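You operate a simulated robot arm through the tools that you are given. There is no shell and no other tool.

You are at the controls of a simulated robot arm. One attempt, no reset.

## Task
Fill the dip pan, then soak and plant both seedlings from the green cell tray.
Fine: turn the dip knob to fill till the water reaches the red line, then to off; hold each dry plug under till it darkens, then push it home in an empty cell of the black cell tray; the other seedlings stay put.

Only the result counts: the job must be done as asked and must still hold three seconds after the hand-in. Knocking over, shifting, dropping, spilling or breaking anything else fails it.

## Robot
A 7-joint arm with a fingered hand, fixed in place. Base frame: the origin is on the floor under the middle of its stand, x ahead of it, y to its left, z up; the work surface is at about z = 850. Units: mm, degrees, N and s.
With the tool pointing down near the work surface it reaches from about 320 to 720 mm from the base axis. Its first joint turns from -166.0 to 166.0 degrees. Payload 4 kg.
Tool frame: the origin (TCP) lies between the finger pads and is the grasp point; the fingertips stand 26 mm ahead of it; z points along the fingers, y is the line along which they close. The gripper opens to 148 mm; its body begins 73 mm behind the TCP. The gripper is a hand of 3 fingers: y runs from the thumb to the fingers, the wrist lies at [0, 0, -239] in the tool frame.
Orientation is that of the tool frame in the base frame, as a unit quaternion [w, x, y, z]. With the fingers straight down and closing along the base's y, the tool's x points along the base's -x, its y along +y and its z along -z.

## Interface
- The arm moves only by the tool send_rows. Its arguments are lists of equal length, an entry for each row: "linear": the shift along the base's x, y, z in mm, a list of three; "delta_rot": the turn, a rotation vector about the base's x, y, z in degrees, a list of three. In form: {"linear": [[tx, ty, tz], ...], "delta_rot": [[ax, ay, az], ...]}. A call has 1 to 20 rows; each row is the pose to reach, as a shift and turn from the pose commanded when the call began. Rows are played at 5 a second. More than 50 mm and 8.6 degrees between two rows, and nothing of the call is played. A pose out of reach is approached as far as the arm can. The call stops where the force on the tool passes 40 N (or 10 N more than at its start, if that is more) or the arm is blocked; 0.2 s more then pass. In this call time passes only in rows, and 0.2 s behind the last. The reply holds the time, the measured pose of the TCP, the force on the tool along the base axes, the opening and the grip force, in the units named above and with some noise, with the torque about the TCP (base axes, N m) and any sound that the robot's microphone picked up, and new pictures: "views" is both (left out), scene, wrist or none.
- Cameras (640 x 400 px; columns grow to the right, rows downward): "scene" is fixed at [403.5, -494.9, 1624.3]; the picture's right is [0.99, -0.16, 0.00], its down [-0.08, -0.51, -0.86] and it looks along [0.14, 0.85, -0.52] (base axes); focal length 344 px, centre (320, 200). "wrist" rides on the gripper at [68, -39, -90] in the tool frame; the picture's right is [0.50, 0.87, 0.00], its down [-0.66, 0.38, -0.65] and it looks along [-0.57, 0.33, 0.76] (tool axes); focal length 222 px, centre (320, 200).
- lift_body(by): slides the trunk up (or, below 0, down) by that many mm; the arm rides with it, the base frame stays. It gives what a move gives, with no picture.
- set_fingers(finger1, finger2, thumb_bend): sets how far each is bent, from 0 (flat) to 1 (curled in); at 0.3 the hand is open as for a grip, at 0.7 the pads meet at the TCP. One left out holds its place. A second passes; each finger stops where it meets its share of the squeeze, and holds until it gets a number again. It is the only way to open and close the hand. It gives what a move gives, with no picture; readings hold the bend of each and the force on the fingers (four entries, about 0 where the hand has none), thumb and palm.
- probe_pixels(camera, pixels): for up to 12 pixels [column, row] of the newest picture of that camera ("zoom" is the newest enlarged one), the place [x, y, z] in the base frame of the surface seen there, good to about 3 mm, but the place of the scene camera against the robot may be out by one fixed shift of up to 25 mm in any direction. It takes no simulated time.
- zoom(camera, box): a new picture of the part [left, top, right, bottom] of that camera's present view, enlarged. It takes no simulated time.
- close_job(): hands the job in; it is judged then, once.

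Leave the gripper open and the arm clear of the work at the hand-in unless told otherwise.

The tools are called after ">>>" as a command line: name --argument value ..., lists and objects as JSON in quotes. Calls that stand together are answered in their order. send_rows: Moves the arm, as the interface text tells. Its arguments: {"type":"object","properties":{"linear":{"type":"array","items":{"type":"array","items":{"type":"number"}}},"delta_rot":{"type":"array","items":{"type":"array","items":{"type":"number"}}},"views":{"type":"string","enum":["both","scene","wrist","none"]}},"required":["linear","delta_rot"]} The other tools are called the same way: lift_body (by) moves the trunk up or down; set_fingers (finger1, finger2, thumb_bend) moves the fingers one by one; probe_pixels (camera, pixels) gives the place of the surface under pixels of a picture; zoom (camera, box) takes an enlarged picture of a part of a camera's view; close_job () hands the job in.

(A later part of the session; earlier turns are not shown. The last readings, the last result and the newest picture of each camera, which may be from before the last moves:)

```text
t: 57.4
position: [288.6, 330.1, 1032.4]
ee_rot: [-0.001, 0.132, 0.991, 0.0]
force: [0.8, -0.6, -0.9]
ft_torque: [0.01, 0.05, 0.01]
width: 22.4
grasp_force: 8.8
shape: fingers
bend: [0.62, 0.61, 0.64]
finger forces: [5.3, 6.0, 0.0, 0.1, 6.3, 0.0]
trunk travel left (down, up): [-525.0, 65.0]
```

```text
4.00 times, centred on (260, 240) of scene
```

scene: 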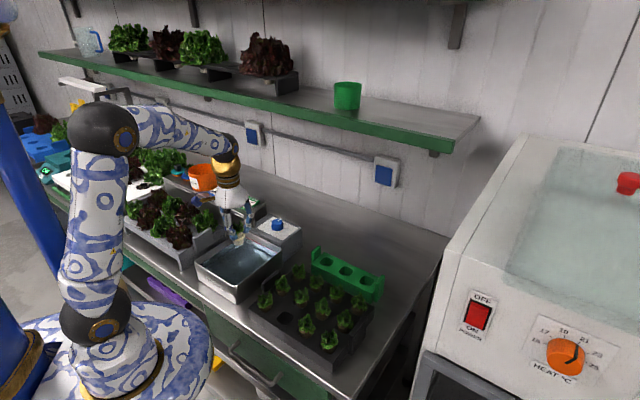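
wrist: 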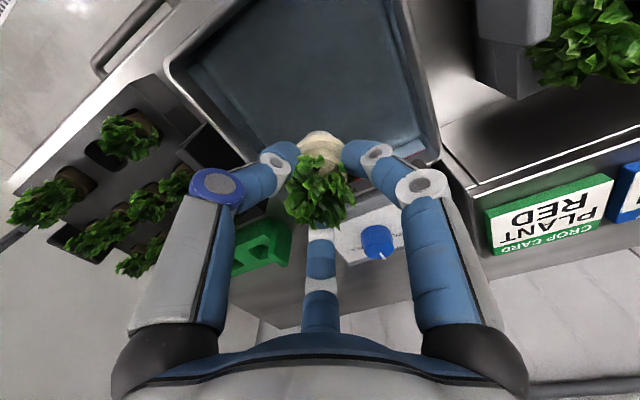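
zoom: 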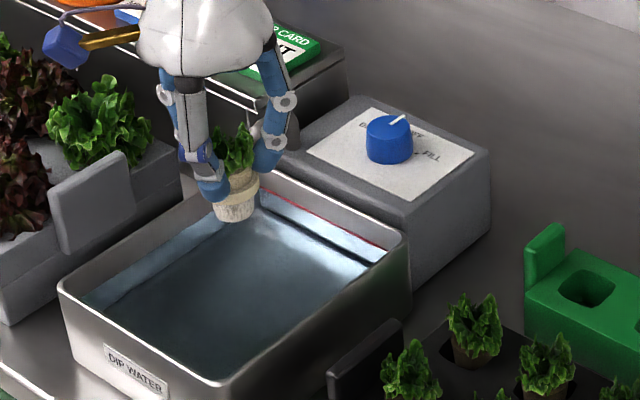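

Dry tan plug is over the pan. I lower 110 mm slowly into the water (bottom ~2 mm above floor).

>>> send_rows --linear '[[0, 0, -20], [0, 0, -42], [0, 0, -56], [0, 0, -68], [0, 0, -78], [0, 0, -87], [0, 0, -95], [0, 0, -102], [0, 0, -107], [0, 0, -110]]' --delta_rot '[[0, 0, 0], [0, 0, 0], [0, 0, 0], [0, 0, 0], [0, 0, 0], [0, 0, 0], [0, 0, 0], [0, 0, 0], [0, 0, 0], [0, 0, 0]]' --views "none"

>>> send_rows --linear '[[0, 0, 0], [0, 0, 0], [0, 0, 0], [0, 0, 0], [0, 0, 0], [0, 0, 0], [0, 0, 0], [0, 0, 0], [0, 0, 0], [0, 0, 0], [0, 0, 0], [0, 0, 0]]' --delta_rot '[[0, 0, 0], [0, 0, 0], [0, 0, 0], [0, 0, 0], [0, 0, 0], [0, 0, 0], [0, 0, 0], [0, 0, 0], [0, 0, 0], [0, 0, 0], [0, 0, 0], [0, 0, 0]]' --views "both"

>>> zoom --camera "wrist" --box '[220, 90, 420, 215]'

>>> zoom --camera "scene" --box '[200, 220, 280, 270]'

```text
t: 59.6
position: [289.9, 327.9, 921.9]
ee_rot: [0.0, 0.131, 0.991, 0.0]
force: [0.2, 0.5, -0.2]
ft_torque: [-0.02, 0.01, -0.01]
width: 22.0
grasp_force: 9.3
shape: fingers
bend: [0.62, 0.61, 0.64]
finger forces: [5.4, 6.0, 0.0, 0.0, 6.2, 0.1]
trunk travel left (down, up): [-525.0, 65.0]
```

```text
t: 62.2
position: [290.8, 326.4, 922.1]
ee_rot: [0.0, 0.13, 0.991, 0.0]
force: [-0.1, 0.0, -0.2]
ft_torque: [-0.01, 0.0, 0.01]
width: 22.0
grasp_force: 8.7
shape: fingers
bend: [0.62, 0.61, 0.64]
finger forces: [5.4, 6.1, 0.0, 0.0, 6.3, 0.0]
trunk travel left (down, up): [-525.0, 65.0]
```

scene: 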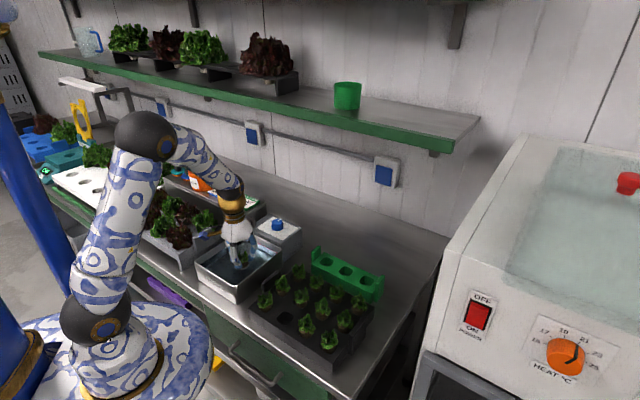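
wrist: 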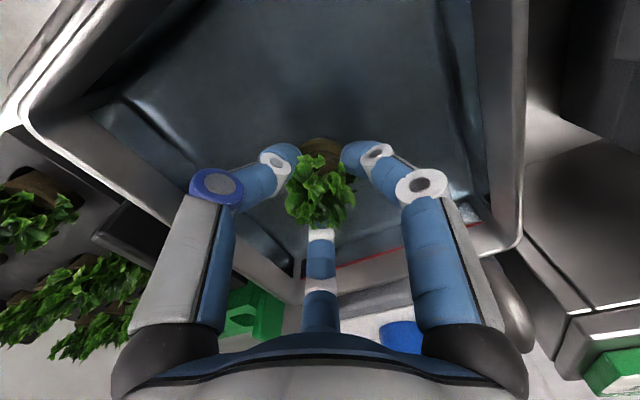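

```text
3.20 times, centred on (320, 152) of wrist
```

zoom: 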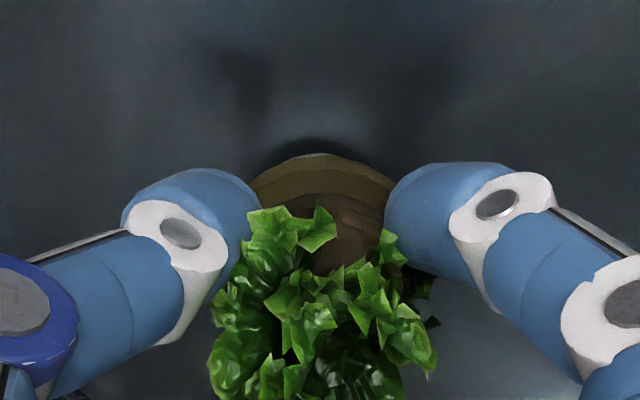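

```text
8.00 times, centred on (240, 245) of scene
```

zoom: 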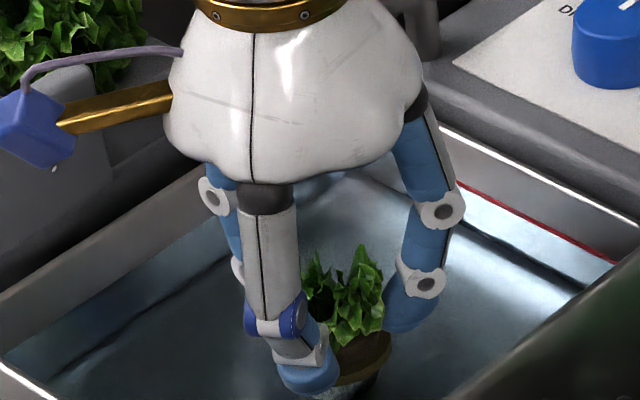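

It has darkened. I hold ~1.5 s more, then lift and carry it to above empty cell B (≈407,102), turning −30°.

>>> send_rows --linear '[[0, 0, 0], [0, 0, 0], [0, 0, 0], [0, 0, 0], [0, 0, 0], [0, 0, 0], [0, 0, 0], [0, 0, 8], [0, 0, 18], [0, 0, 30], [0, 0, 46], [0, 0, 76], [0, 0, 110]]' --delta_rot '[[0, 0, 0], [0, 0, 0], [0, 0, 0], [0, 0, 0], [0, 0, 0], [0, 0, 0], [0, 0, 0], [0, 0, 0], [0, 0, 0], [0, 0, 0], [0, 0, 0], [0, 0, 0], [0, 0, 0]]' --views "none"

>>> send_rows --linear '[[18, -34, 0], [38, -72, 0], [58, -111, 0], [78, -150, 0], [98, -188, 0], [117, -225, 0]]' --delta_rot '[[0, 0, -5], [0, 0, -10], [0, 0, -15], [0, 0, -20], [0, 0, -25], [0, 0, -30]]' --views "both"

>>> zoom --camera "wrist" --box '[256, 70, 384, 150]'

>>> zoom --camera "scene" --box '[230, 230, 358, 310]'

```text
t: 65.0
position: [292.0, 327.5, 1030.7]
ee_rot: [0.0, 0.132, 0.991, 0.0]
force: [0.1, 0.1, 0.4]
ft_torque: [0.01, 0.03, 0.02]
width: 22.0
grasp_force: 9.0
shape: fingers
bend: [0.62, 0.61, 0.64]
finger forces: [5.4, 6.0, 0.1, 0.0, 6.2, 0.1]
trunk travel left (down, up): [-525.0, 65.0]
```

```text
t: 66.4
position: [407.4, 102.3, 1029.2]
ee_rot: [-0.001, 0.384, 0.923, 0.001]
force: [0.4, 0.4, -0.1]
ft_torque: [0.01, -0.02, -0.02]
width: 21.7
grasp_force: 8.8
shape: fingers
bend: [0.62, 0.61, 0.64]
finger forces: [5.2, 5.9, 0.1, 0.0, 6.1, 0.1]
trunk travel left (down, up): [-525.0, 65.0]
```

scene: 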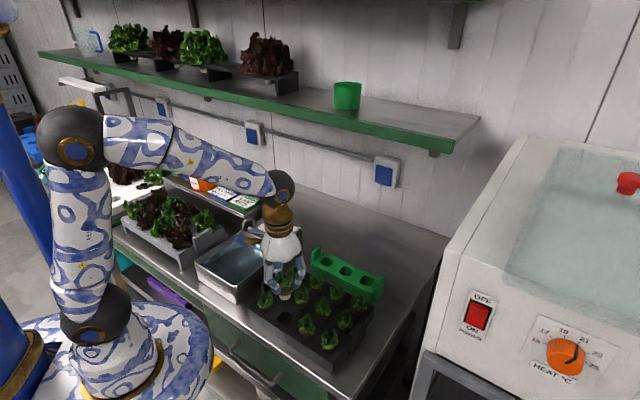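
wrist: 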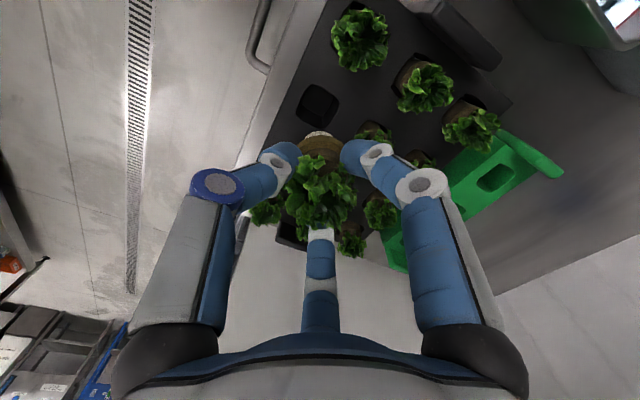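

```text
5.00 times, centred on (320, 110) of wrist
```

zoom: 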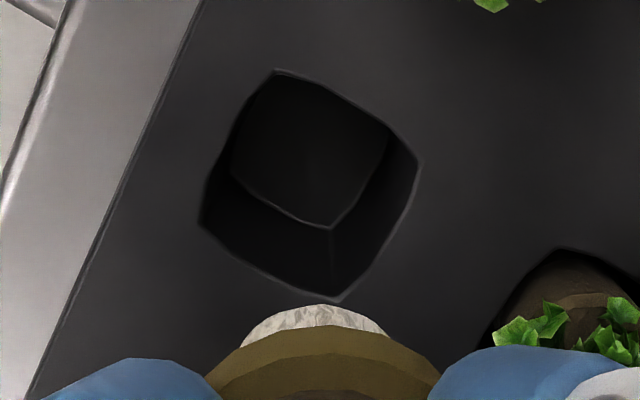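

```text
5.00 times, centred on (294, 270) of scene
```

zoom: 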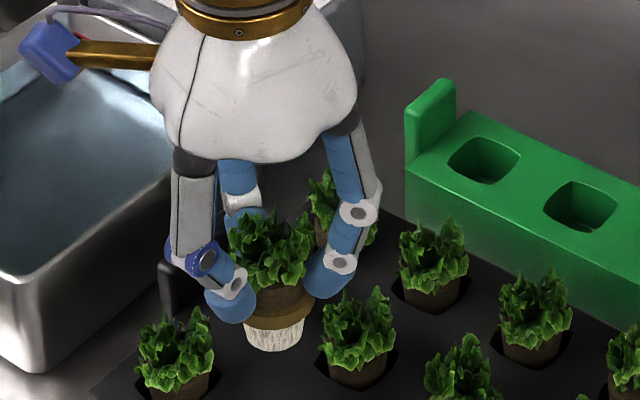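

Cell B is visible around zoom (310,185). I probe just outside each edge and corner, plus the plug collar.

>>> probe_pixels --camera "zoom" --pixels '[[276, 64], [421, 162], [342, 306], [193, 221], [350, 98], [396, 240], [260, 276], [224, 140], [310, 80], [410, 205]]'

>>> zoom --camera "wrist" --box '[280, 125, 360, 175]'

>>> probe_pixels --camera "zoom" --pixels '[[320, 160], [260, 163], [380, 163], [210, 180], [430, 180], [165, 210], [475, 210], [290, 160], [350, 160]]'

```text
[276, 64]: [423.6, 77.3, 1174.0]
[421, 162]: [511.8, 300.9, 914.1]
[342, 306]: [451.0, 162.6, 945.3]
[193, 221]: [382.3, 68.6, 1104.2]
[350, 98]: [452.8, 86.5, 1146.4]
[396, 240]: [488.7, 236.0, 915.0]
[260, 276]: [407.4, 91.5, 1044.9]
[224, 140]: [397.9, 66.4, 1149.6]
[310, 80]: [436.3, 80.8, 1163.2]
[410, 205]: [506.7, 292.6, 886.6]
```

```text
8.00 times, centred on (320, 150) of wrist
```

zoom: 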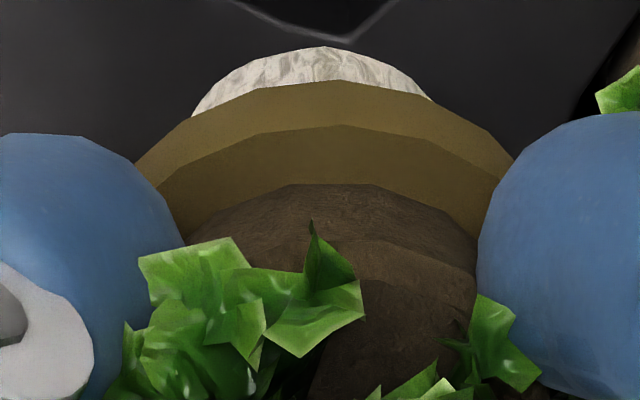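

```text
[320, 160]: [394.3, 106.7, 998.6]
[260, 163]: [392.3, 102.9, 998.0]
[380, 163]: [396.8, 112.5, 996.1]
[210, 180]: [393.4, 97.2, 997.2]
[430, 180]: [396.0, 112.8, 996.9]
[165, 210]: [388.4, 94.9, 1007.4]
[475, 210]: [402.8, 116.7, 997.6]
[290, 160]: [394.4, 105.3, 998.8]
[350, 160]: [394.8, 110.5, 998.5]
```

The first set was read from the scene zoom by mistake; I redo it on the wrist picture.

>>> probe_pixels --camera "wrist" --pixels '[[311.2, 82.8], [340.2, 102.4], [324.4, 131.6], [294.6, 114.2], [326, 89.4], [335.4, 118.2], [308, 125.4], [300.6, 98], [318, 85.8], [338.4, 111], [304, 90], [314, 129]]'

```text
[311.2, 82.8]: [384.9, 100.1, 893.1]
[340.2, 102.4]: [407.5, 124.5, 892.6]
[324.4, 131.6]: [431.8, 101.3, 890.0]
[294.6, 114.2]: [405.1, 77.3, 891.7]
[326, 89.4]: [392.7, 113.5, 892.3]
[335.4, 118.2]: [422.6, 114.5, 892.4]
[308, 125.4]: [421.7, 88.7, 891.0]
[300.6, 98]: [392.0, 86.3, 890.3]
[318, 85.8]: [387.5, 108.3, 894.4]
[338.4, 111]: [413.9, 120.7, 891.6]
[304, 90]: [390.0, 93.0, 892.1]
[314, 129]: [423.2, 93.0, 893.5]
```

Fits: cell B center ≈(407,101.1), plug ≈(409,102.8) (about 2 mm off the TCP axis away from the thumb). I shift (−1.9,−1.9) and lower 58 mm to check.

>>> send_rows --linear '[[-1, -1, -15], [-1.9, -1.9, -30], [-1.9, -1.9, -45], [-1.9, -1.9, -58]]' --delta_rot '[[0, 0, 0], [0, 0, 0], [0, 0, 0], [0, 0, 0]]' --views "both"

>>> zoom --camera "scene" --box '[250, 255, 346, 315]'

>>> zoom --camera "wrist" --box '[264, 100, 376, 170]'

```text
t: 67.4
position: [405.3, 97.9, 973.9]
ee_rot: [0.0, 0.384, 0.923, 0.0]
force: [0.0, -0.5, -0.3]
ft_torque: [0.01, -0.01, 0.0]
width: 21.8
grasp_force: 8.9
shape: fingers
bend: [0.62, 0.61, 0.64]
finger forces: [5.3, 5.9, 0.1, 0.0, 6.0, 0.0]
trunk travel left (down, up): [-525.0, 65.0]
```

scene: 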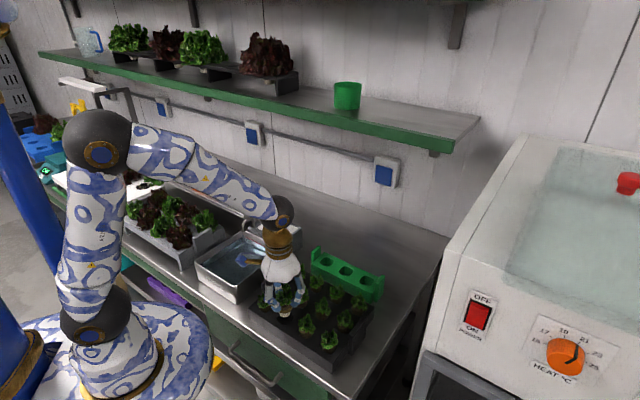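
wrist: 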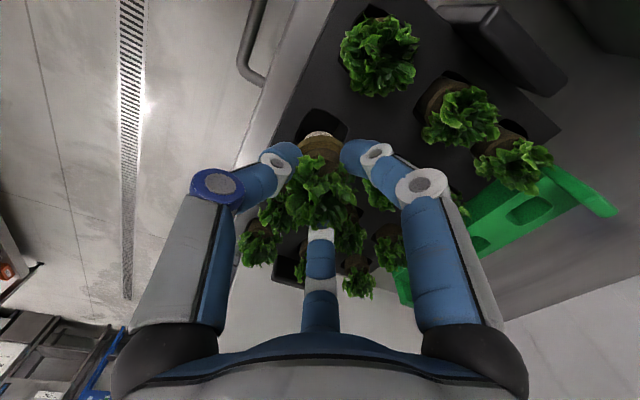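

```text
6.67 times, centred on (298, 285) of scene
```

zoom: 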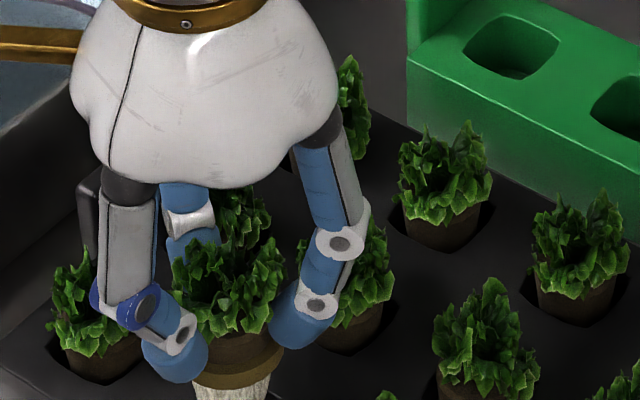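

```text
5.71 times, centred on (320, 135) of wrist
```

zoom: 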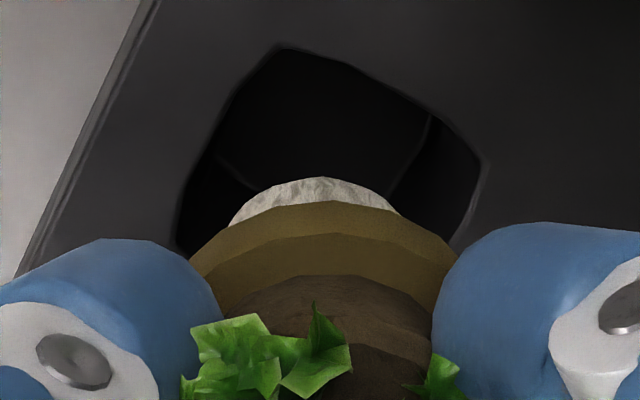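

I refine with probes of visible cell edges and the plug collar at this closer range.

>>> probe_pixels --camera "zoom" --pixels '[[275, 45], [330, 58], [385, 85], [430, 110], [480, 155], [487, 190], [470, 225], [235, 90], [215, 135], [195, 175], [180, 215], [255, 60]]'

>>> zoom --camera "wrist" --box '[288, 120, 352, 160]'

>>> probe_pixels --camera "zoom" --pixels '[[320, 205], [260, 208], [380, 208], [210, 230], [430, 228], [160, 262], [480, 258], [290, 206], [350, 206], [235, 220], [405, 218]]'

```text
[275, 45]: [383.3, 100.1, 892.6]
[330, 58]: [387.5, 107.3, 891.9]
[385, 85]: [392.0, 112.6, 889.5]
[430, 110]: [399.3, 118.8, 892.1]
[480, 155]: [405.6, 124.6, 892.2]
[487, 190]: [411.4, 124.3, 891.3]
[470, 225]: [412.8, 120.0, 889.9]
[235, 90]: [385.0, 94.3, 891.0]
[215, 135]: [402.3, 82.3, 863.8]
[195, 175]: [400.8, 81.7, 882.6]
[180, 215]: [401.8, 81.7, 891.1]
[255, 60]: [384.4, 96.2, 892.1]
```

```text
10.00 times, centred on (320, 140) of wrist
```

zoom: 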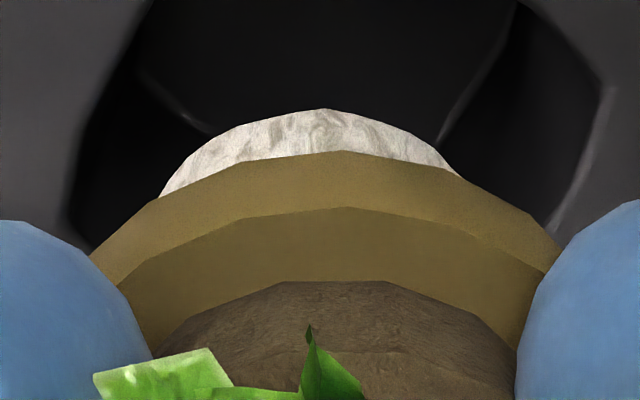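

```text
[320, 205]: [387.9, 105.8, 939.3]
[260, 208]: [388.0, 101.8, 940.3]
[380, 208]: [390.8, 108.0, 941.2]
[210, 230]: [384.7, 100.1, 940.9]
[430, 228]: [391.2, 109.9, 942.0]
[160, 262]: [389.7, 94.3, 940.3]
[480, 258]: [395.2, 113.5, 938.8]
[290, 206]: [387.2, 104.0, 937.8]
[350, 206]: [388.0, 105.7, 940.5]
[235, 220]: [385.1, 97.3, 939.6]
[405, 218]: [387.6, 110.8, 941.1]
```

Averaging the estimates, the plug needs about (+1.0,−0.2). I apply that and lower 36 mm while watching the force.

>>> send_rows --linear '[[1, -0.2, -6], [1, -0.2, -12], [1, -0.2, -18], [1, -0.2, -24], [1, -0.2, -30], [1, -0.2, -36]]' --delta_rot '[[0, 0, 0], [0, 0, 0], [0, 0, 0], [0, 0, 0], [0, 0, 0], [0, 0, 0]]' --views "both"

>>> zoom --camera "wrist" --box '[230, 90, 410, 202]'

>>> zoom --camera "scene" --box '[245, 265, 341, 325]'

```text
t: 68.8
position: [406.7, 100.4, 937.3]
ee_rot: [0.001, 0.383, 0.924, 0.001]
force: [-0.6, 0.2, 0.4]
ft_torque: [-0.01, 0.02, -0.02]
width: 21.4
grasp_force: 9.0
shape: fingers
bend: [0.62, 0.61, 0.64]
finger forces: [5.3, 5.9, 0.1, 0.0, 6.0, 0.0]
trunk travel left (down, up): [-525.0, 65.0]
```

scene: 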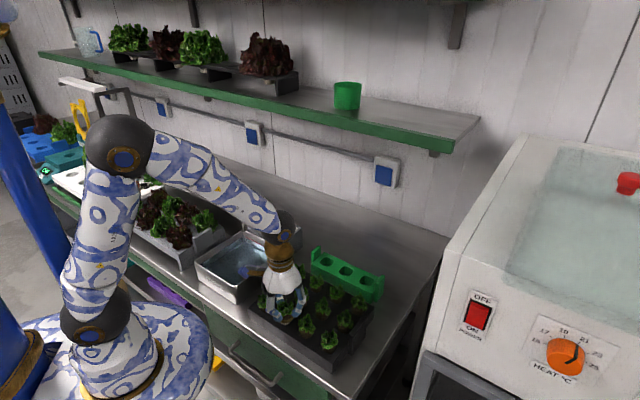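
wrist: 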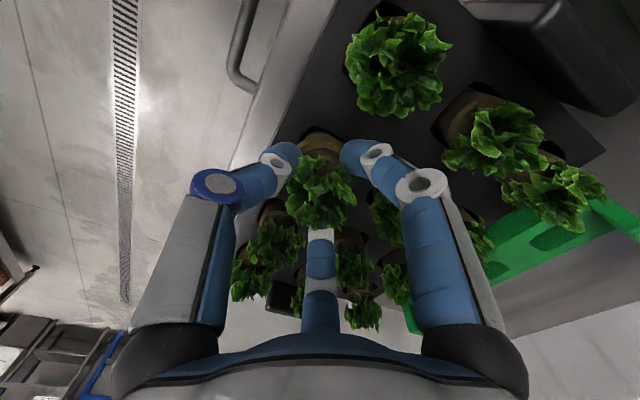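

```text
3.56 times, centred on (320, 146) of wrist
```

zoom: 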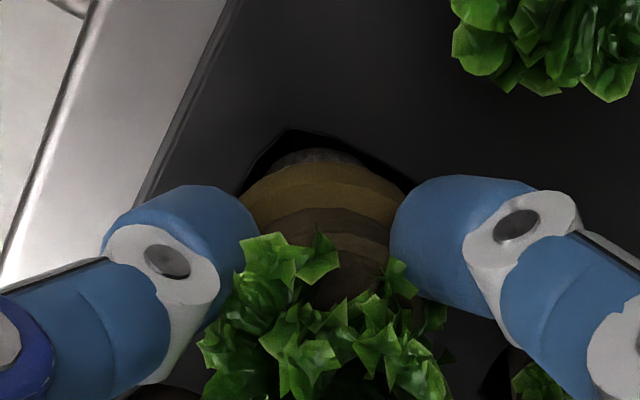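

```text
6.67 times, centred on (293, 295) of scene
```

zoom: 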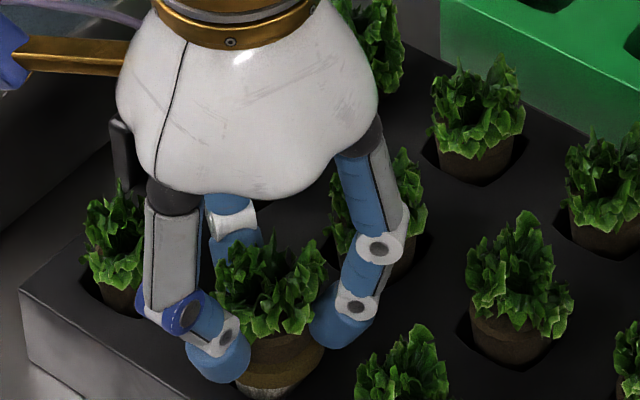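

No contact force so far. I lower 9 mm more.

>>> send_rows --linear '[[0, 0, -3], [0, 0, -6], [0, 0, -9]]' --delta_rot '[[0, 0, 0], [0, 0, 0], [0, 0, 0]]' --views "both"

>>> zoom --camera "wrist" --box '[230, 90, 410, 202]'

>>> zoom --camera "scene" --box '[245, 265, 341, 325]'

```text
t: 69.6
position: [405.8, 100.2, 927.3]
ee_rot: [0.0, 0.383, 0.924, 0.001]
force: [-0.1, -0.2, -0.3]
ft_torque: [0.03, 0.02, -0.01]
width: 21.2
grasp_force: 8.5
shape: fingers
bend: [0.62, 0.61, 0.64]
finger forces: [5.4, 6.1, 0.0, 0.0, 6.2, 0.1]
trunk travel left (down, up): [-525.0, 65.0]
```

scene: 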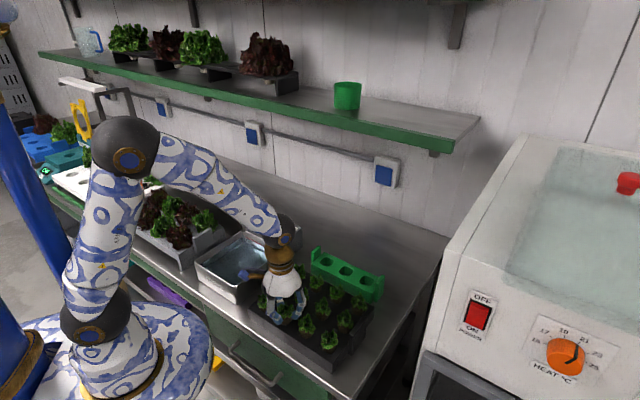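
wrist: 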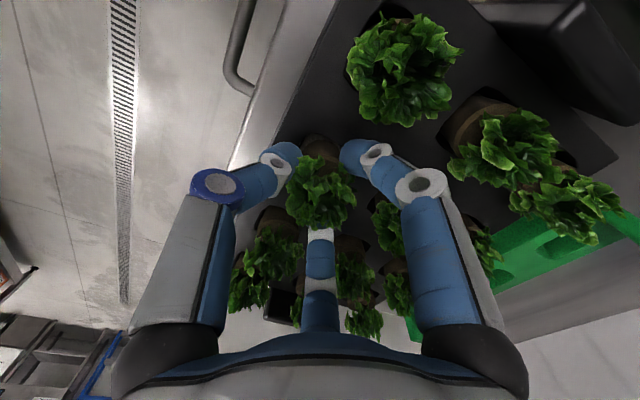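

```text
3.56 times, centred on (320, 146) of wrist
```

zoom: 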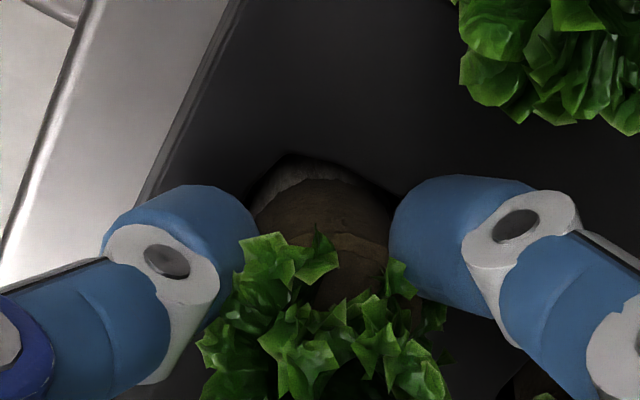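

```text
6.67 times, centred on (293, 295) of scene
```

zoom: 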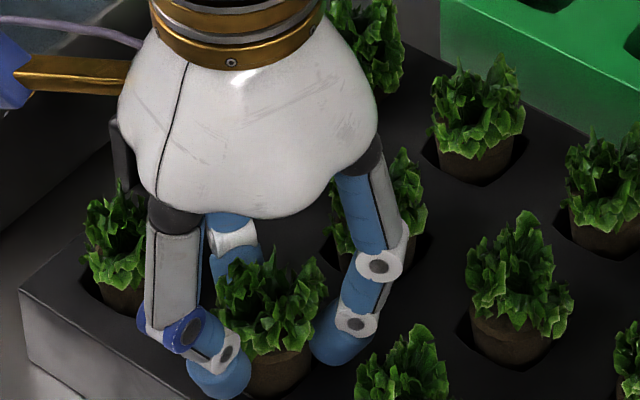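

Still no contact. I lower in small steps to seat the plug (2.5 mm, then 1 mm).

>>> send_rows --linear '[[0, 0, -1.2], [0, 0, -2.5]]' --delta_rot '[[0, 0, 0], [0, 0, 0]]' --views "none"

>>> send_rows --linear '[[0, 0, -0.5], [0, 0, -1]]' --delta_rot '[[0, 0, 0], [0, 0, 0]]' --views "none"

```text
t: 70.2
position: [405.0, 99.7, 926.8]
ee_rot: [0.0, 0.383, 0.924, 0.0]
force: [0.3, -0.3, 0.6]
ft_torque: [-0.01, 0.0, 0.02]
width: 21.4
grasp_force: 8.8
shape: fingers
bend: [0.62, 0.61, 0.64]
finger forces: [5.4, 6.1, 0.0, 0.0, 6.2, 0.0]
trunk travel left (down, up): [-525.0, 65.0]
```

```text
t: 70.8
position: [405.2, 100.4, 925.1]
ee_rot: [-0.001, 0.383, 0.924, 0.0]
force: [0.7, 0.1, 0.3]
ft_torque: [-0.02, -0.04, 0.03]
width: 21.7
grasp_force: 8.5
shape: fingers
bend: [0.62, 0.61, 0.64]
finger forces: [5.4, 6.0, 0.0, 0.0, 6.2, 0.0]
trunk travel left (down, up): [-525.0, 65.0]
```

Still free; 1 mm more.

>>> send_rows --linear '[[0, 0, -0.5], [0, 0, -1]]' --delta_rot '[[0, 0, 0], [0, 0, 0]]' --views "none"

```text
t: 71.4
position: [405.1, 99.7, 924.8]
ee_rot: [-0.001, 0.383, 0.924, 0.0]
force: [-0.4, 0.9, 1.9]
ft_torque: [0.01, -0.01, 0.02]
width: 21.6
grasp_force: 10.4
shape: fingers
bend: [0.62, 0.61, 0.64]
finger forces: [5.5, 7.8, 0.1, 0.0, 6.5, 0.0]
trunk travel left (down, up): [-525.0, 65.0]
```

A 1.9 N contact begins. I press 0.8 mm more to push it home.

>>> send_rows --linear '[[0, 0, -0.4], [0, 0, -0.8]]' --delta_rot '[[0, 0, 0], [0, 0, 0]]' --views "none"

```text
t: 72.0
position: [406.1, 100.3, 924.6]
ee_rot: [0.0, 0.384, 0.923, 0.0]
force: [-0.9, -0.8, 6.1]
ft_torque: [-0.07, -0.07, 0.0]
width: 21.5
grasp_force: 12.0
shape: fingers
bend: [0.62, 0.61, 0.64]
finger forces: [5.6, 11.7, 0.0, 0.0, 7.5, 0.0]
trunk travel left (down, up): [-525.0, 65.0]
```

Fingertips now rest on the tray (6 N), the plug is down at depth. I raise 1.8 mm to relieve and open to 0.59.

>>> send_rows --linear '[[0, 0, 1], [0, 0, 1.8]]' --delta_rot '[[0, 0, 0], [0, 0, 0]]' --views "none"

>>> set_fingers --finger1 0.59 --finger2 0.59 --thumb_bend 0.59

>>> send_rows --linear '[[0, 0, 1.5], [0, 0, 3.5]]' --delta_rot '[[0, 0, 0], [0, 0, 0]]' --views "both"

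>>> zoom --camera "wrist" --box '[230, 90, 410, 202]'

>>> zoom --camera "scene" --box '[245, 265, 341, 325]'

```text
t: 72.6
position: [406.1, 99.3, 925.5]
ee_rot: [0.0, 0.383, 0.924, 0.002]
force: [0.2, 0.9, -0.4]
ft_torque: [0.01, 0.02, 0.01]
width: 21.4
grasp_force: 9.0
shape: fingers
bend: [0.62, 0.61, 0.64]
finger forces: [5.4, 6.1, 0.1, 0.1, 6.3, 0.0]
trunk travel left (down, up): [-525.0, 65.0]
```

```text
t: 73.6
position: [407.2, 100.5, 925.2]
ee_rot: [0.0, 0.383, 0.924, 0.0]
force: [0.0, -0.1, 0.0]
ft_torque: [0.0, 0.03, -0.01]
width: 32.0
grasp_force: 0.0
shape: fingers
bend: [0.59, 0.59, 0.59]
finger forces: [0.1, 0.1, 0.0, 0.0, 0.0, 0.0]
trunk travel left (down, up): [-525.0, 65.0]
```

```text
t: 74.2
position: [404.9, 100.8, 930.0]
ee_rot: [0.0, 0.383, 0.924, 0.001]
force: [0.0, -0.5, -0.6]
ft_torque: [-0.05, 0.01, -0.01]
width: 32.5
grasp_force: 0.1
shape: fingers
bend: [0.59, 0.59, 0.59]
finger forces: [0.1, 0.0, 0.1, 0.0, 0.1, 0.1]
trunk travel left (down, up): [-525.0, 65.0]
```

scene: 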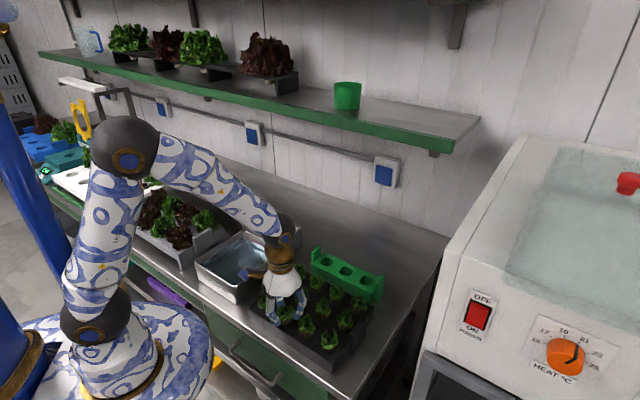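
wrist: 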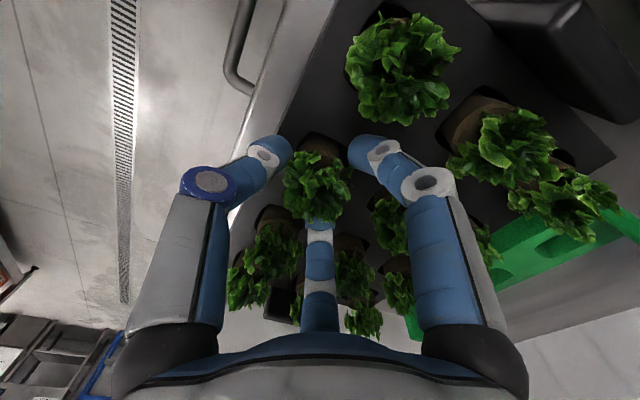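

```text
3.56 times, centred on (320, 146) of wrist
```

zoom: 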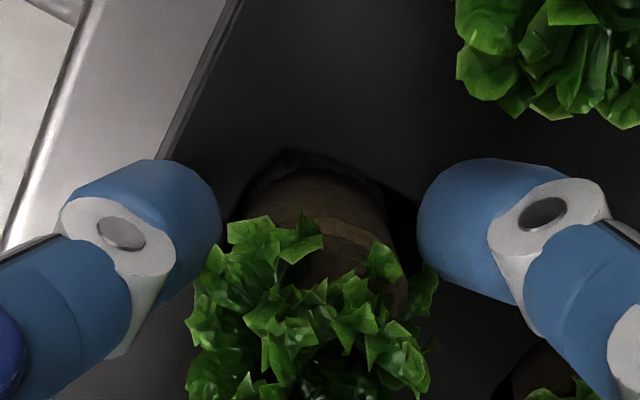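

```text
6.67 times, centred on (293, 295) of scene
```

zoom: 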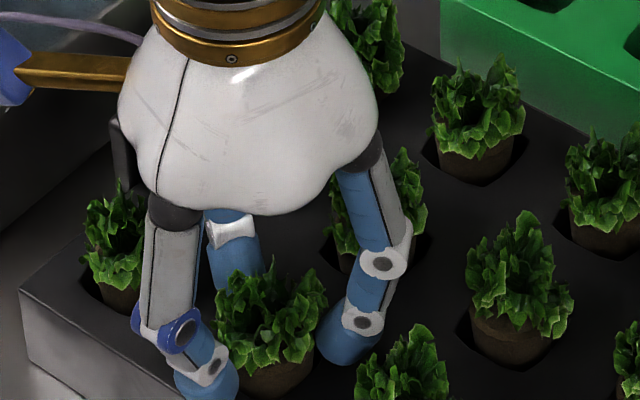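

Released and clean. I open to 0.56 and rise straight up 110 mm.

>>> set_fingers --finger1 0.56 --finger2 0.56 --thumb_bend 0.56

>>> send_rows --linear '[[0, 0, 6], [0, 0, 14], [0, 0, 25], [0, 0, 45], [0, 0, 75], [0, 0, 110]]' --delta_rot '[[0, 0, 0], [0, 0, 0], [0, 0, 0], [0, 0, 0], [0, 0, 0], [0, 0, 0]]' --views "both"

>>> zoom --camera "wrist" --box '[230, 40, 430, 165]'

>>> zoom --camera "scene" --box '[245, 255, 373, 335]'

```text
t: 75.2
position: [406.3, 100.3, 929.3]
ee_rot: [0.001, 0.384, 0.923, 0.0]
force: [0.1, -0.2, -0.5]
ft_torque: [-0.02, 0.0, 0.03]
width: 41.9
grasp_force: 0.0
shape: fingers
bend: [0.56, 0.56, 0.56]
finger forces: [0.0, 0.0, 0.0, 0.0, 0.0, 0.0]
trunk travel left (down, up): [-525.0, 65.0]
```

```text
t: 76.6
position: [405.5, 100.3, 1038.1]
ee_rot: [0.0, 0.384, 0.923, 0.0]
force: [-0.9, 0.4, 0.5]
ft_torque: [0.03, 0.01, -0.02]
width: 42.1
grasp_force: 0.1
shape: fingers
bend: [0.56, 0.56, 0.56]
finger forces: [0.0, 0.0, 0.0, 0.1, 0.0, 0.2]
trunk travel left (down, up): [-525.0, 65.0]
```

scene: 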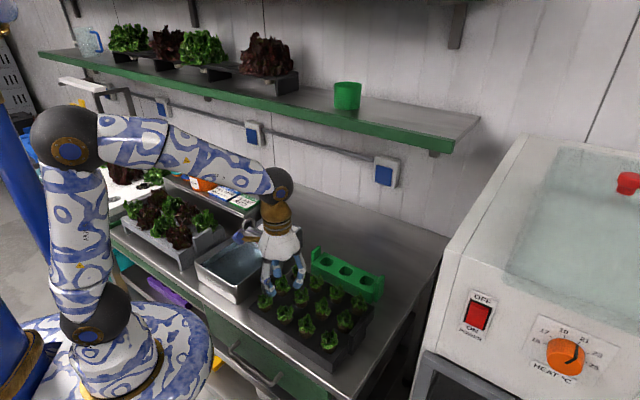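
wrist: 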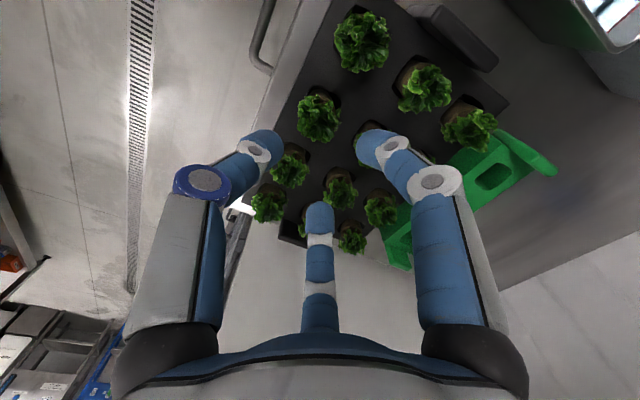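

```text
3.20 times, centred on (330, 102) of wrist
```

zoom: 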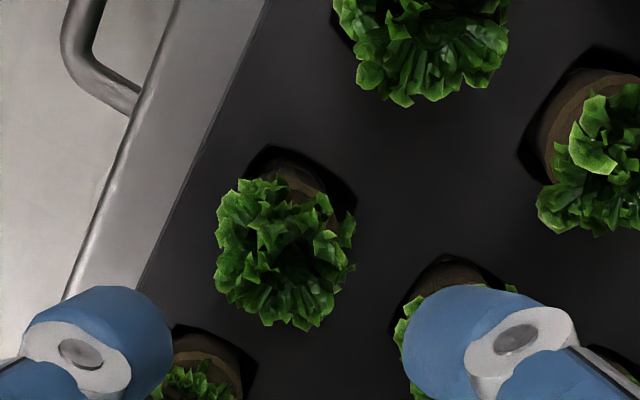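

```text
5.00 times, centred on (309, 295) of scene
```

zoom: 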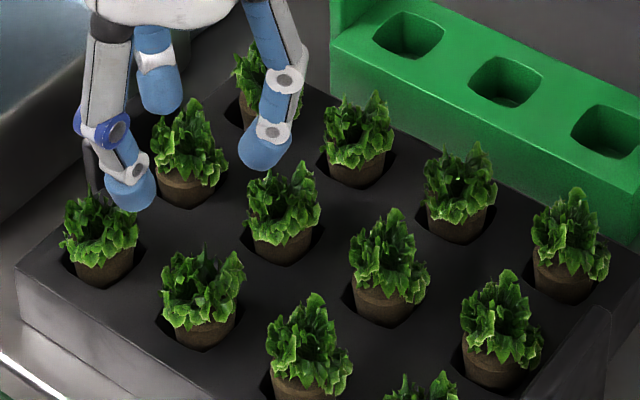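

Both seedlings are in. I probe B's plug rim height in a close wrist zoom.

>>> zoom --camera "wrist" --box '[285, 75, 365, 125]'

>>> probe_pixels --camera "zoom" --pixels '[[290, 150], [310, 160], [330, 170], [345, 190], [275, 150], [300, 145], [320, 150], [340, 165], [360, 185]]'

```text
8.00 times, centred on (325, 100) of wrist
```

zoom: 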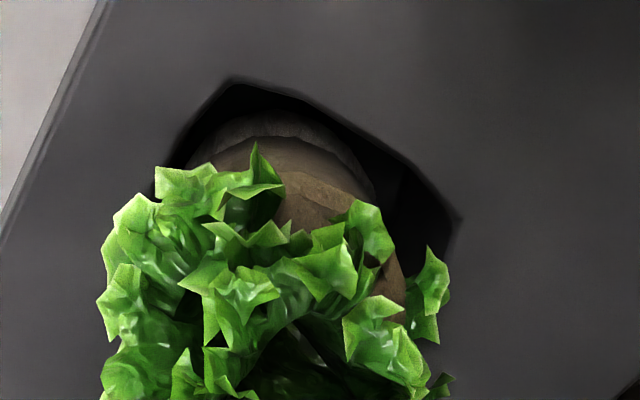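

```text
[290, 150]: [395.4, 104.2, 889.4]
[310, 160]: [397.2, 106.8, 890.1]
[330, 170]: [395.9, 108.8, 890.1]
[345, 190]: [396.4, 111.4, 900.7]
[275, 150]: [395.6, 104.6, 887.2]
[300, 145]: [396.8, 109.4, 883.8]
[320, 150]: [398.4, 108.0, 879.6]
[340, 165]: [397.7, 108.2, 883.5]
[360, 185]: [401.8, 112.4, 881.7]
```

I probe the lighter rim ring of plug B at about (310,182).

>>> probe_pixels --camera "zoom" --pixels '[[300, 182], [310, 184], [322, 188], [335, 194], [300, 200], [320, 205], [393, 280], [398, 295], [295, 215]]'

```text
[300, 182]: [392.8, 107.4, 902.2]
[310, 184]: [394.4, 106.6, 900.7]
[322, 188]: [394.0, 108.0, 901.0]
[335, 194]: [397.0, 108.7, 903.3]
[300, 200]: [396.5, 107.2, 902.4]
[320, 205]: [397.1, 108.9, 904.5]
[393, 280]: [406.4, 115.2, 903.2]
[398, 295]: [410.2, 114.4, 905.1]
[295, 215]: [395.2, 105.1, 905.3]
```

B's rim is z≈902–905, level with the others. Now I rise clear, turn back to the start orientation and open the hand.

>>> send_rows --linear '[[0, 0, 40], [0, 0, 80], [0, 0, 120], [-10, 10, 160], [-20, 35, 190], [-35, 65, 210], [-50, 100, 225], [-65, 135, 240]]' --delta_rot '[[0, 0, 0], [0, 0, 0], [0, 0, 7], [0, 0, 14], [0, 0, 22], [0, 0, 30], [0, 0, 38], [0, 0, 45]]' --views "none"

>>> set_fingers --finger1 0.3 --finger2 0.3 --thumb_bend 0.3

>>> send_rows --linear '[[0, 0, 0]]' --delta_rot '[[0, 0, 0]]' --views "both"

>>> zoom --camera "scene" --box '[180, 200, 400, 340]'

>>> zoom --camera "scene" --box '[243, 222, 291, 252]'

```text
t: 78.4
position: [340.9, 235.8, 1278.0]
ee_rot: [-0.002, 0.0, 1.0, -0.001]
force: [-0.4, 0.3, -0.8]
ft_torque: [0.04, 0.03, 0.05]
width: 42.1
grasp_force: 0.0
shape: fingers
bend: [0.56, 0.56, 0.56]
finger forces: [0.1, 0.0, 0.1, 0.1, 0.0, 0.1]
trunk travel left (down, up): [-525.0, 65.0]
```

```text
t: 79.4
position: [341.3, 235.7, 1278.0]
ee_rot: [0.0, 0.001, 1.0, 0.001]
force: [-0.1, 0.8, 0.6]
ft_torque: [0.0, -0.01, 0.01]
width: 126.6
grasp_force: 0.1
shape: fingers
bend: [0.3, 0.3, 0.3]
finger forces: [0.0, 0.0, 0.1, 0.0, 0.0, 0.0]
trunk travel left (down, up): [-525.0, 65.0]
```

```text
t: 79.8
position: [341.7, 236.5, 1279.2]
ee_rot: [-0.001, 0.001, 1.0, 0.0]
force: [-0.2, 0.5, 0.9]
ft_torque: [-0.03, 0.01, 0.04]
width: 126.7
grasp_force: 0.0
shape: fingers
bend: [0.3, 0.3, 0.3]
finger forces: [0.1, 0.0, 0.0, 0.0, 0.0, 0.0]
trunk travel left (down, up): [-525.0, 65.0]
```

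scene: 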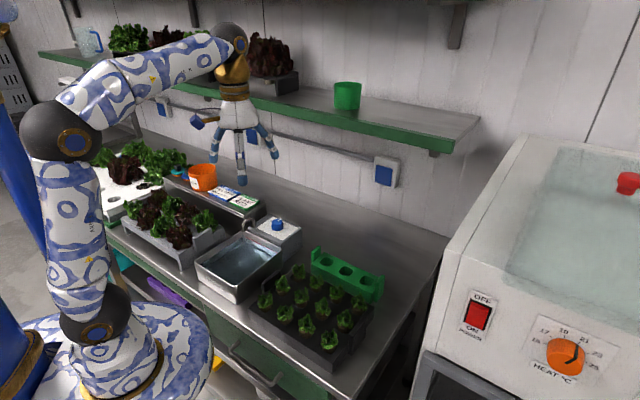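
wrist: 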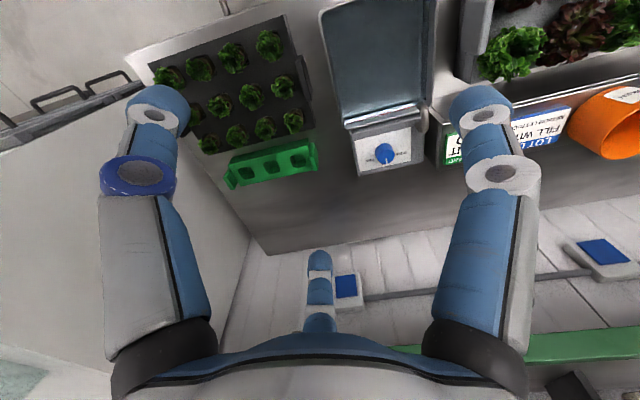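

```text
2.86 times, centred on (290, 270) of scene
```

zoom: 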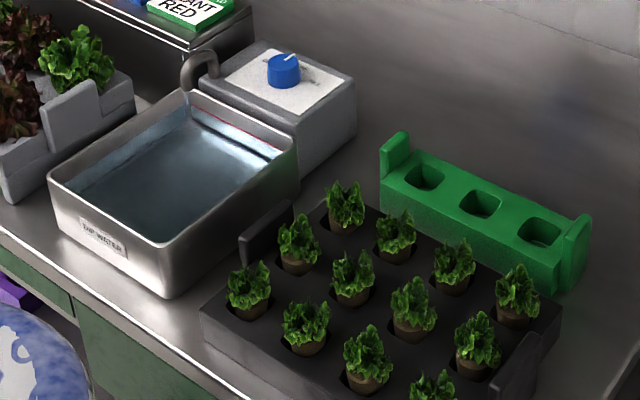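

```text
13.33 times, centred on (267, 237) of scene
```

zoom: 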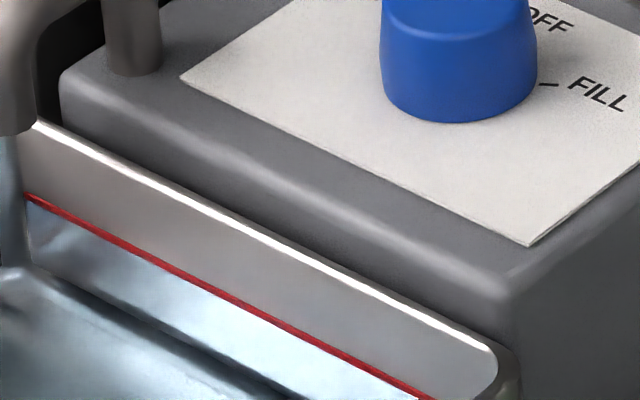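

Everything looks right: 12 seedlings in the black tray, green tray empty, knob at OFF. I double-check the water level against the red line with several probes from the wrist camera.

>>> zoom --camera "wrist" --box '[318, 70, 446, 150]'

>>> probe_pixels --camera "wrist" --pixels '[[345, 60], [360, 60], [375, 60], [390, 60], [405, 60], [350, 80], [365, 80], [380, 80], [395, 80], [405, 80], [370, 40], [390, 40]]'

>>> zoom --camera "wrist" --box '[335, 90, 431, 150]'

```text
5.00 times, centred on (382, 110) of wrist
```

zoom: 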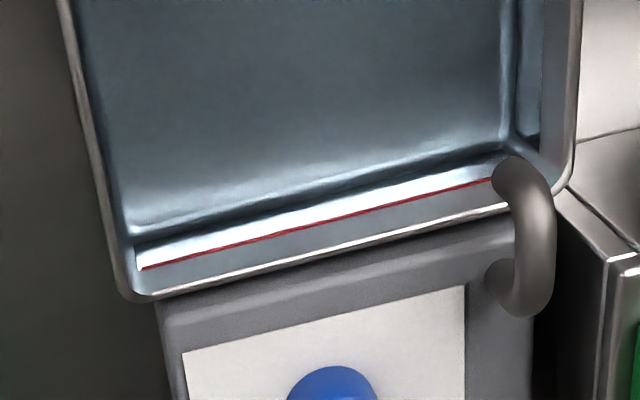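

```text
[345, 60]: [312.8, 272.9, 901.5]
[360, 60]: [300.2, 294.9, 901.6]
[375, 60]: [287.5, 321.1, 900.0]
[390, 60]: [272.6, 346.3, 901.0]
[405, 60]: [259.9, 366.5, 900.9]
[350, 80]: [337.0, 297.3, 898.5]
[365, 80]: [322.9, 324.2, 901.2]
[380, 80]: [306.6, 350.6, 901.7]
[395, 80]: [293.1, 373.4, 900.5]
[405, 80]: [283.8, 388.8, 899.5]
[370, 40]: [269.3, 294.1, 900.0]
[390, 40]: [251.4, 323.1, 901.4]
```

```text
6.67 times, centred on (383, 120) of wrist
```

zoom: 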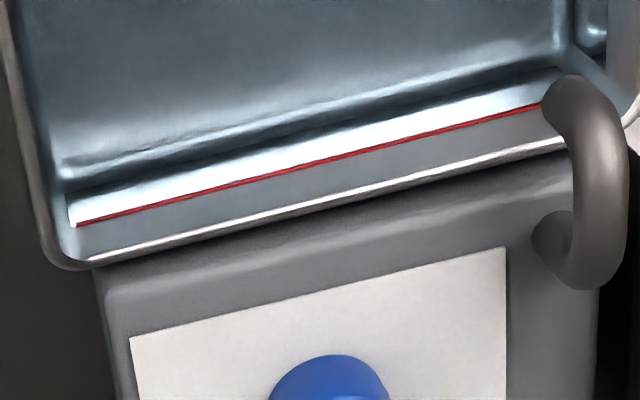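

Water surface averages ≈900.7. Now I probe points along the red line itself.

>>> probe_pixels --camera "zoom" --pixels '[[110, 217], [150, 207], [190, 197], [230, 187], [270, 176], [310, 166], [350, 155], [390, 144], [430, 134], [470, 123], [500, 115], [525, 109]]'

>>> probe_pixels --camera "wrist" --pixels '[[352, 98], [360, 96], [368, 94], [376, 92], [384, 90], [392, 88], [400, 86], [340, 30], [350, 45], [365, 50], [380, 55], [400, 45]]'

```text
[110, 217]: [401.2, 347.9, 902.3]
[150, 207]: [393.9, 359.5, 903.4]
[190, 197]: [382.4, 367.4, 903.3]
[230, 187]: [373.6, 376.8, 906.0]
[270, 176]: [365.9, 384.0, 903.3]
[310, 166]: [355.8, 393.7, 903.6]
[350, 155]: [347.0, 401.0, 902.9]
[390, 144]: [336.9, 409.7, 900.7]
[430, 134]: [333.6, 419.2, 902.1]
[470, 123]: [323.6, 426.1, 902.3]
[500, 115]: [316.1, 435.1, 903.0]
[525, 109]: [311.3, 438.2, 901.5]
```

```text
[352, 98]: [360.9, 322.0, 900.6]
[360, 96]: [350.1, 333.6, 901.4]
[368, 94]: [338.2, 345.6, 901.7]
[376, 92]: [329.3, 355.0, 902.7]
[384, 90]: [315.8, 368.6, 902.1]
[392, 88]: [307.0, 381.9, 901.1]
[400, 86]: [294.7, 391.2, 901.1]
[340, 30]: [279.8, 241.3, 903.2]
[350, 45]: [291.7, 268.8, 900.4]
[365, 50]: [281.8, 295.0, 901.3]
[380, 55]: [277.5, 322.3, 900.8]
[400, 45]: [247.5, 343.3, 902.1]
```

Water ≈901.1 versus line ≈902.9: it touches the line's lower edge but sits slightly below its center. I'll top it up a little in a controlled way: set fingers to 0.52 and return above the knob.

>>> set_fingers --finger1 0.52 --finger2 0.52 --thumb_bend 0.52

>>> send_rows --linear '[[10, 30, -28], [20, 60, -56], [30, 90, -84], [40, 120, -112], [50, 150, -140], [60, 175, -170], [67.5, 197.4, -194.5], [67.5, 197.4, -230]]' --delta_rot '[[0, 0, 0], [0, 0, 0], [0, 0, 0], [0, 0, 0], [0, 0, 0], [0, 0, 0], [0, 0, 0], [0, 0, 0]]' --views "both"

>>> zoom --camera "wrist" --box '[240, 70, 400, 170]'

```text
t: 80.8
position: [340.7, 236.0, 1278.7]
ee_rot: [0.001, 0.001, 1.0, 0.0]
force: [-0.4, 0.5, -0.5]
ft_torque: [-0.02, 0.01, 0.01]
width: 56.3
grasp_force: 0.0
shape: fingers
bend: [0.52, 0.52, 0.52]
finger forces: [0.1, 0.0, 0.0, 0.0, 0.0, 0.1]
trunk travel left (down, up): [-525.0, 65.0]
```

```text
t: 82.6
position: [407.7, 430.4, 1048.8]
ee_rot: [0.0, 0.001, 1.0, 0.0]
force: [0.5, -0.6, 0.3]
ft_torque: [0.01, 0.02, 0.0]
width: 56.0
grasp_force: 0.0
shape: fingers
bend: [0.52, 0.52, 0.52]
finger forces: [0.0, 0.1, 0.0, 0.0, 0.0, 0.0]
trunk travel left (down, up): [-525.0, 65.0]
```

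scene: 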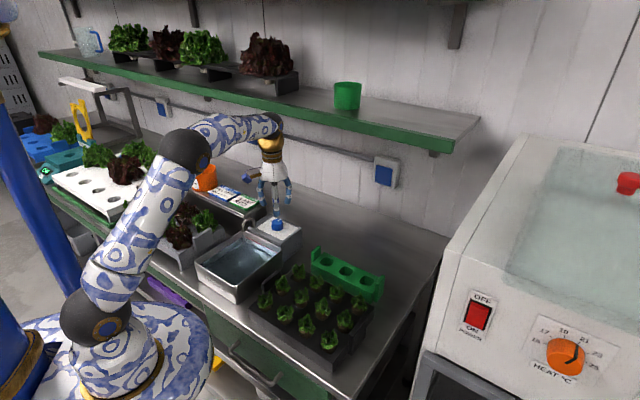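
wrist: 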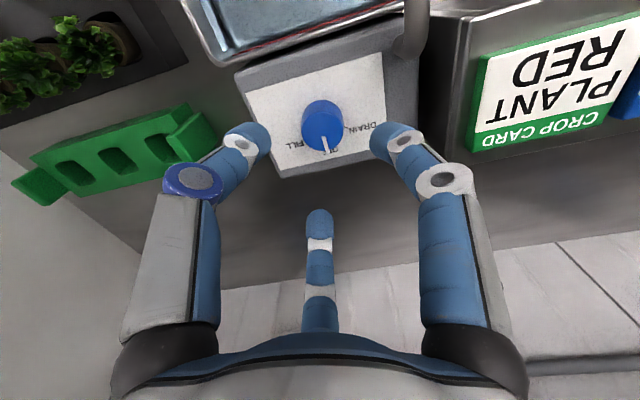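

```text
4.00 times, centred on (320, 120) of wrist
```

zoom: 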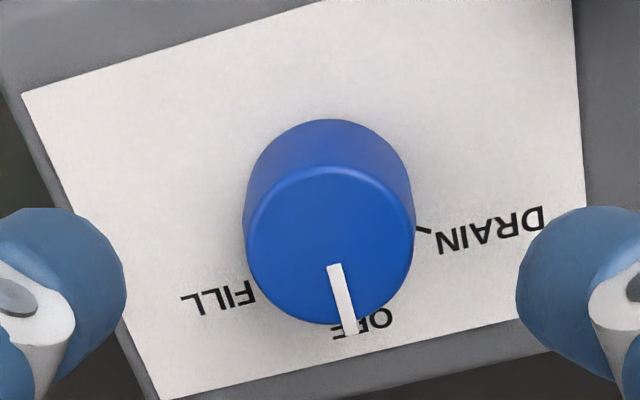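

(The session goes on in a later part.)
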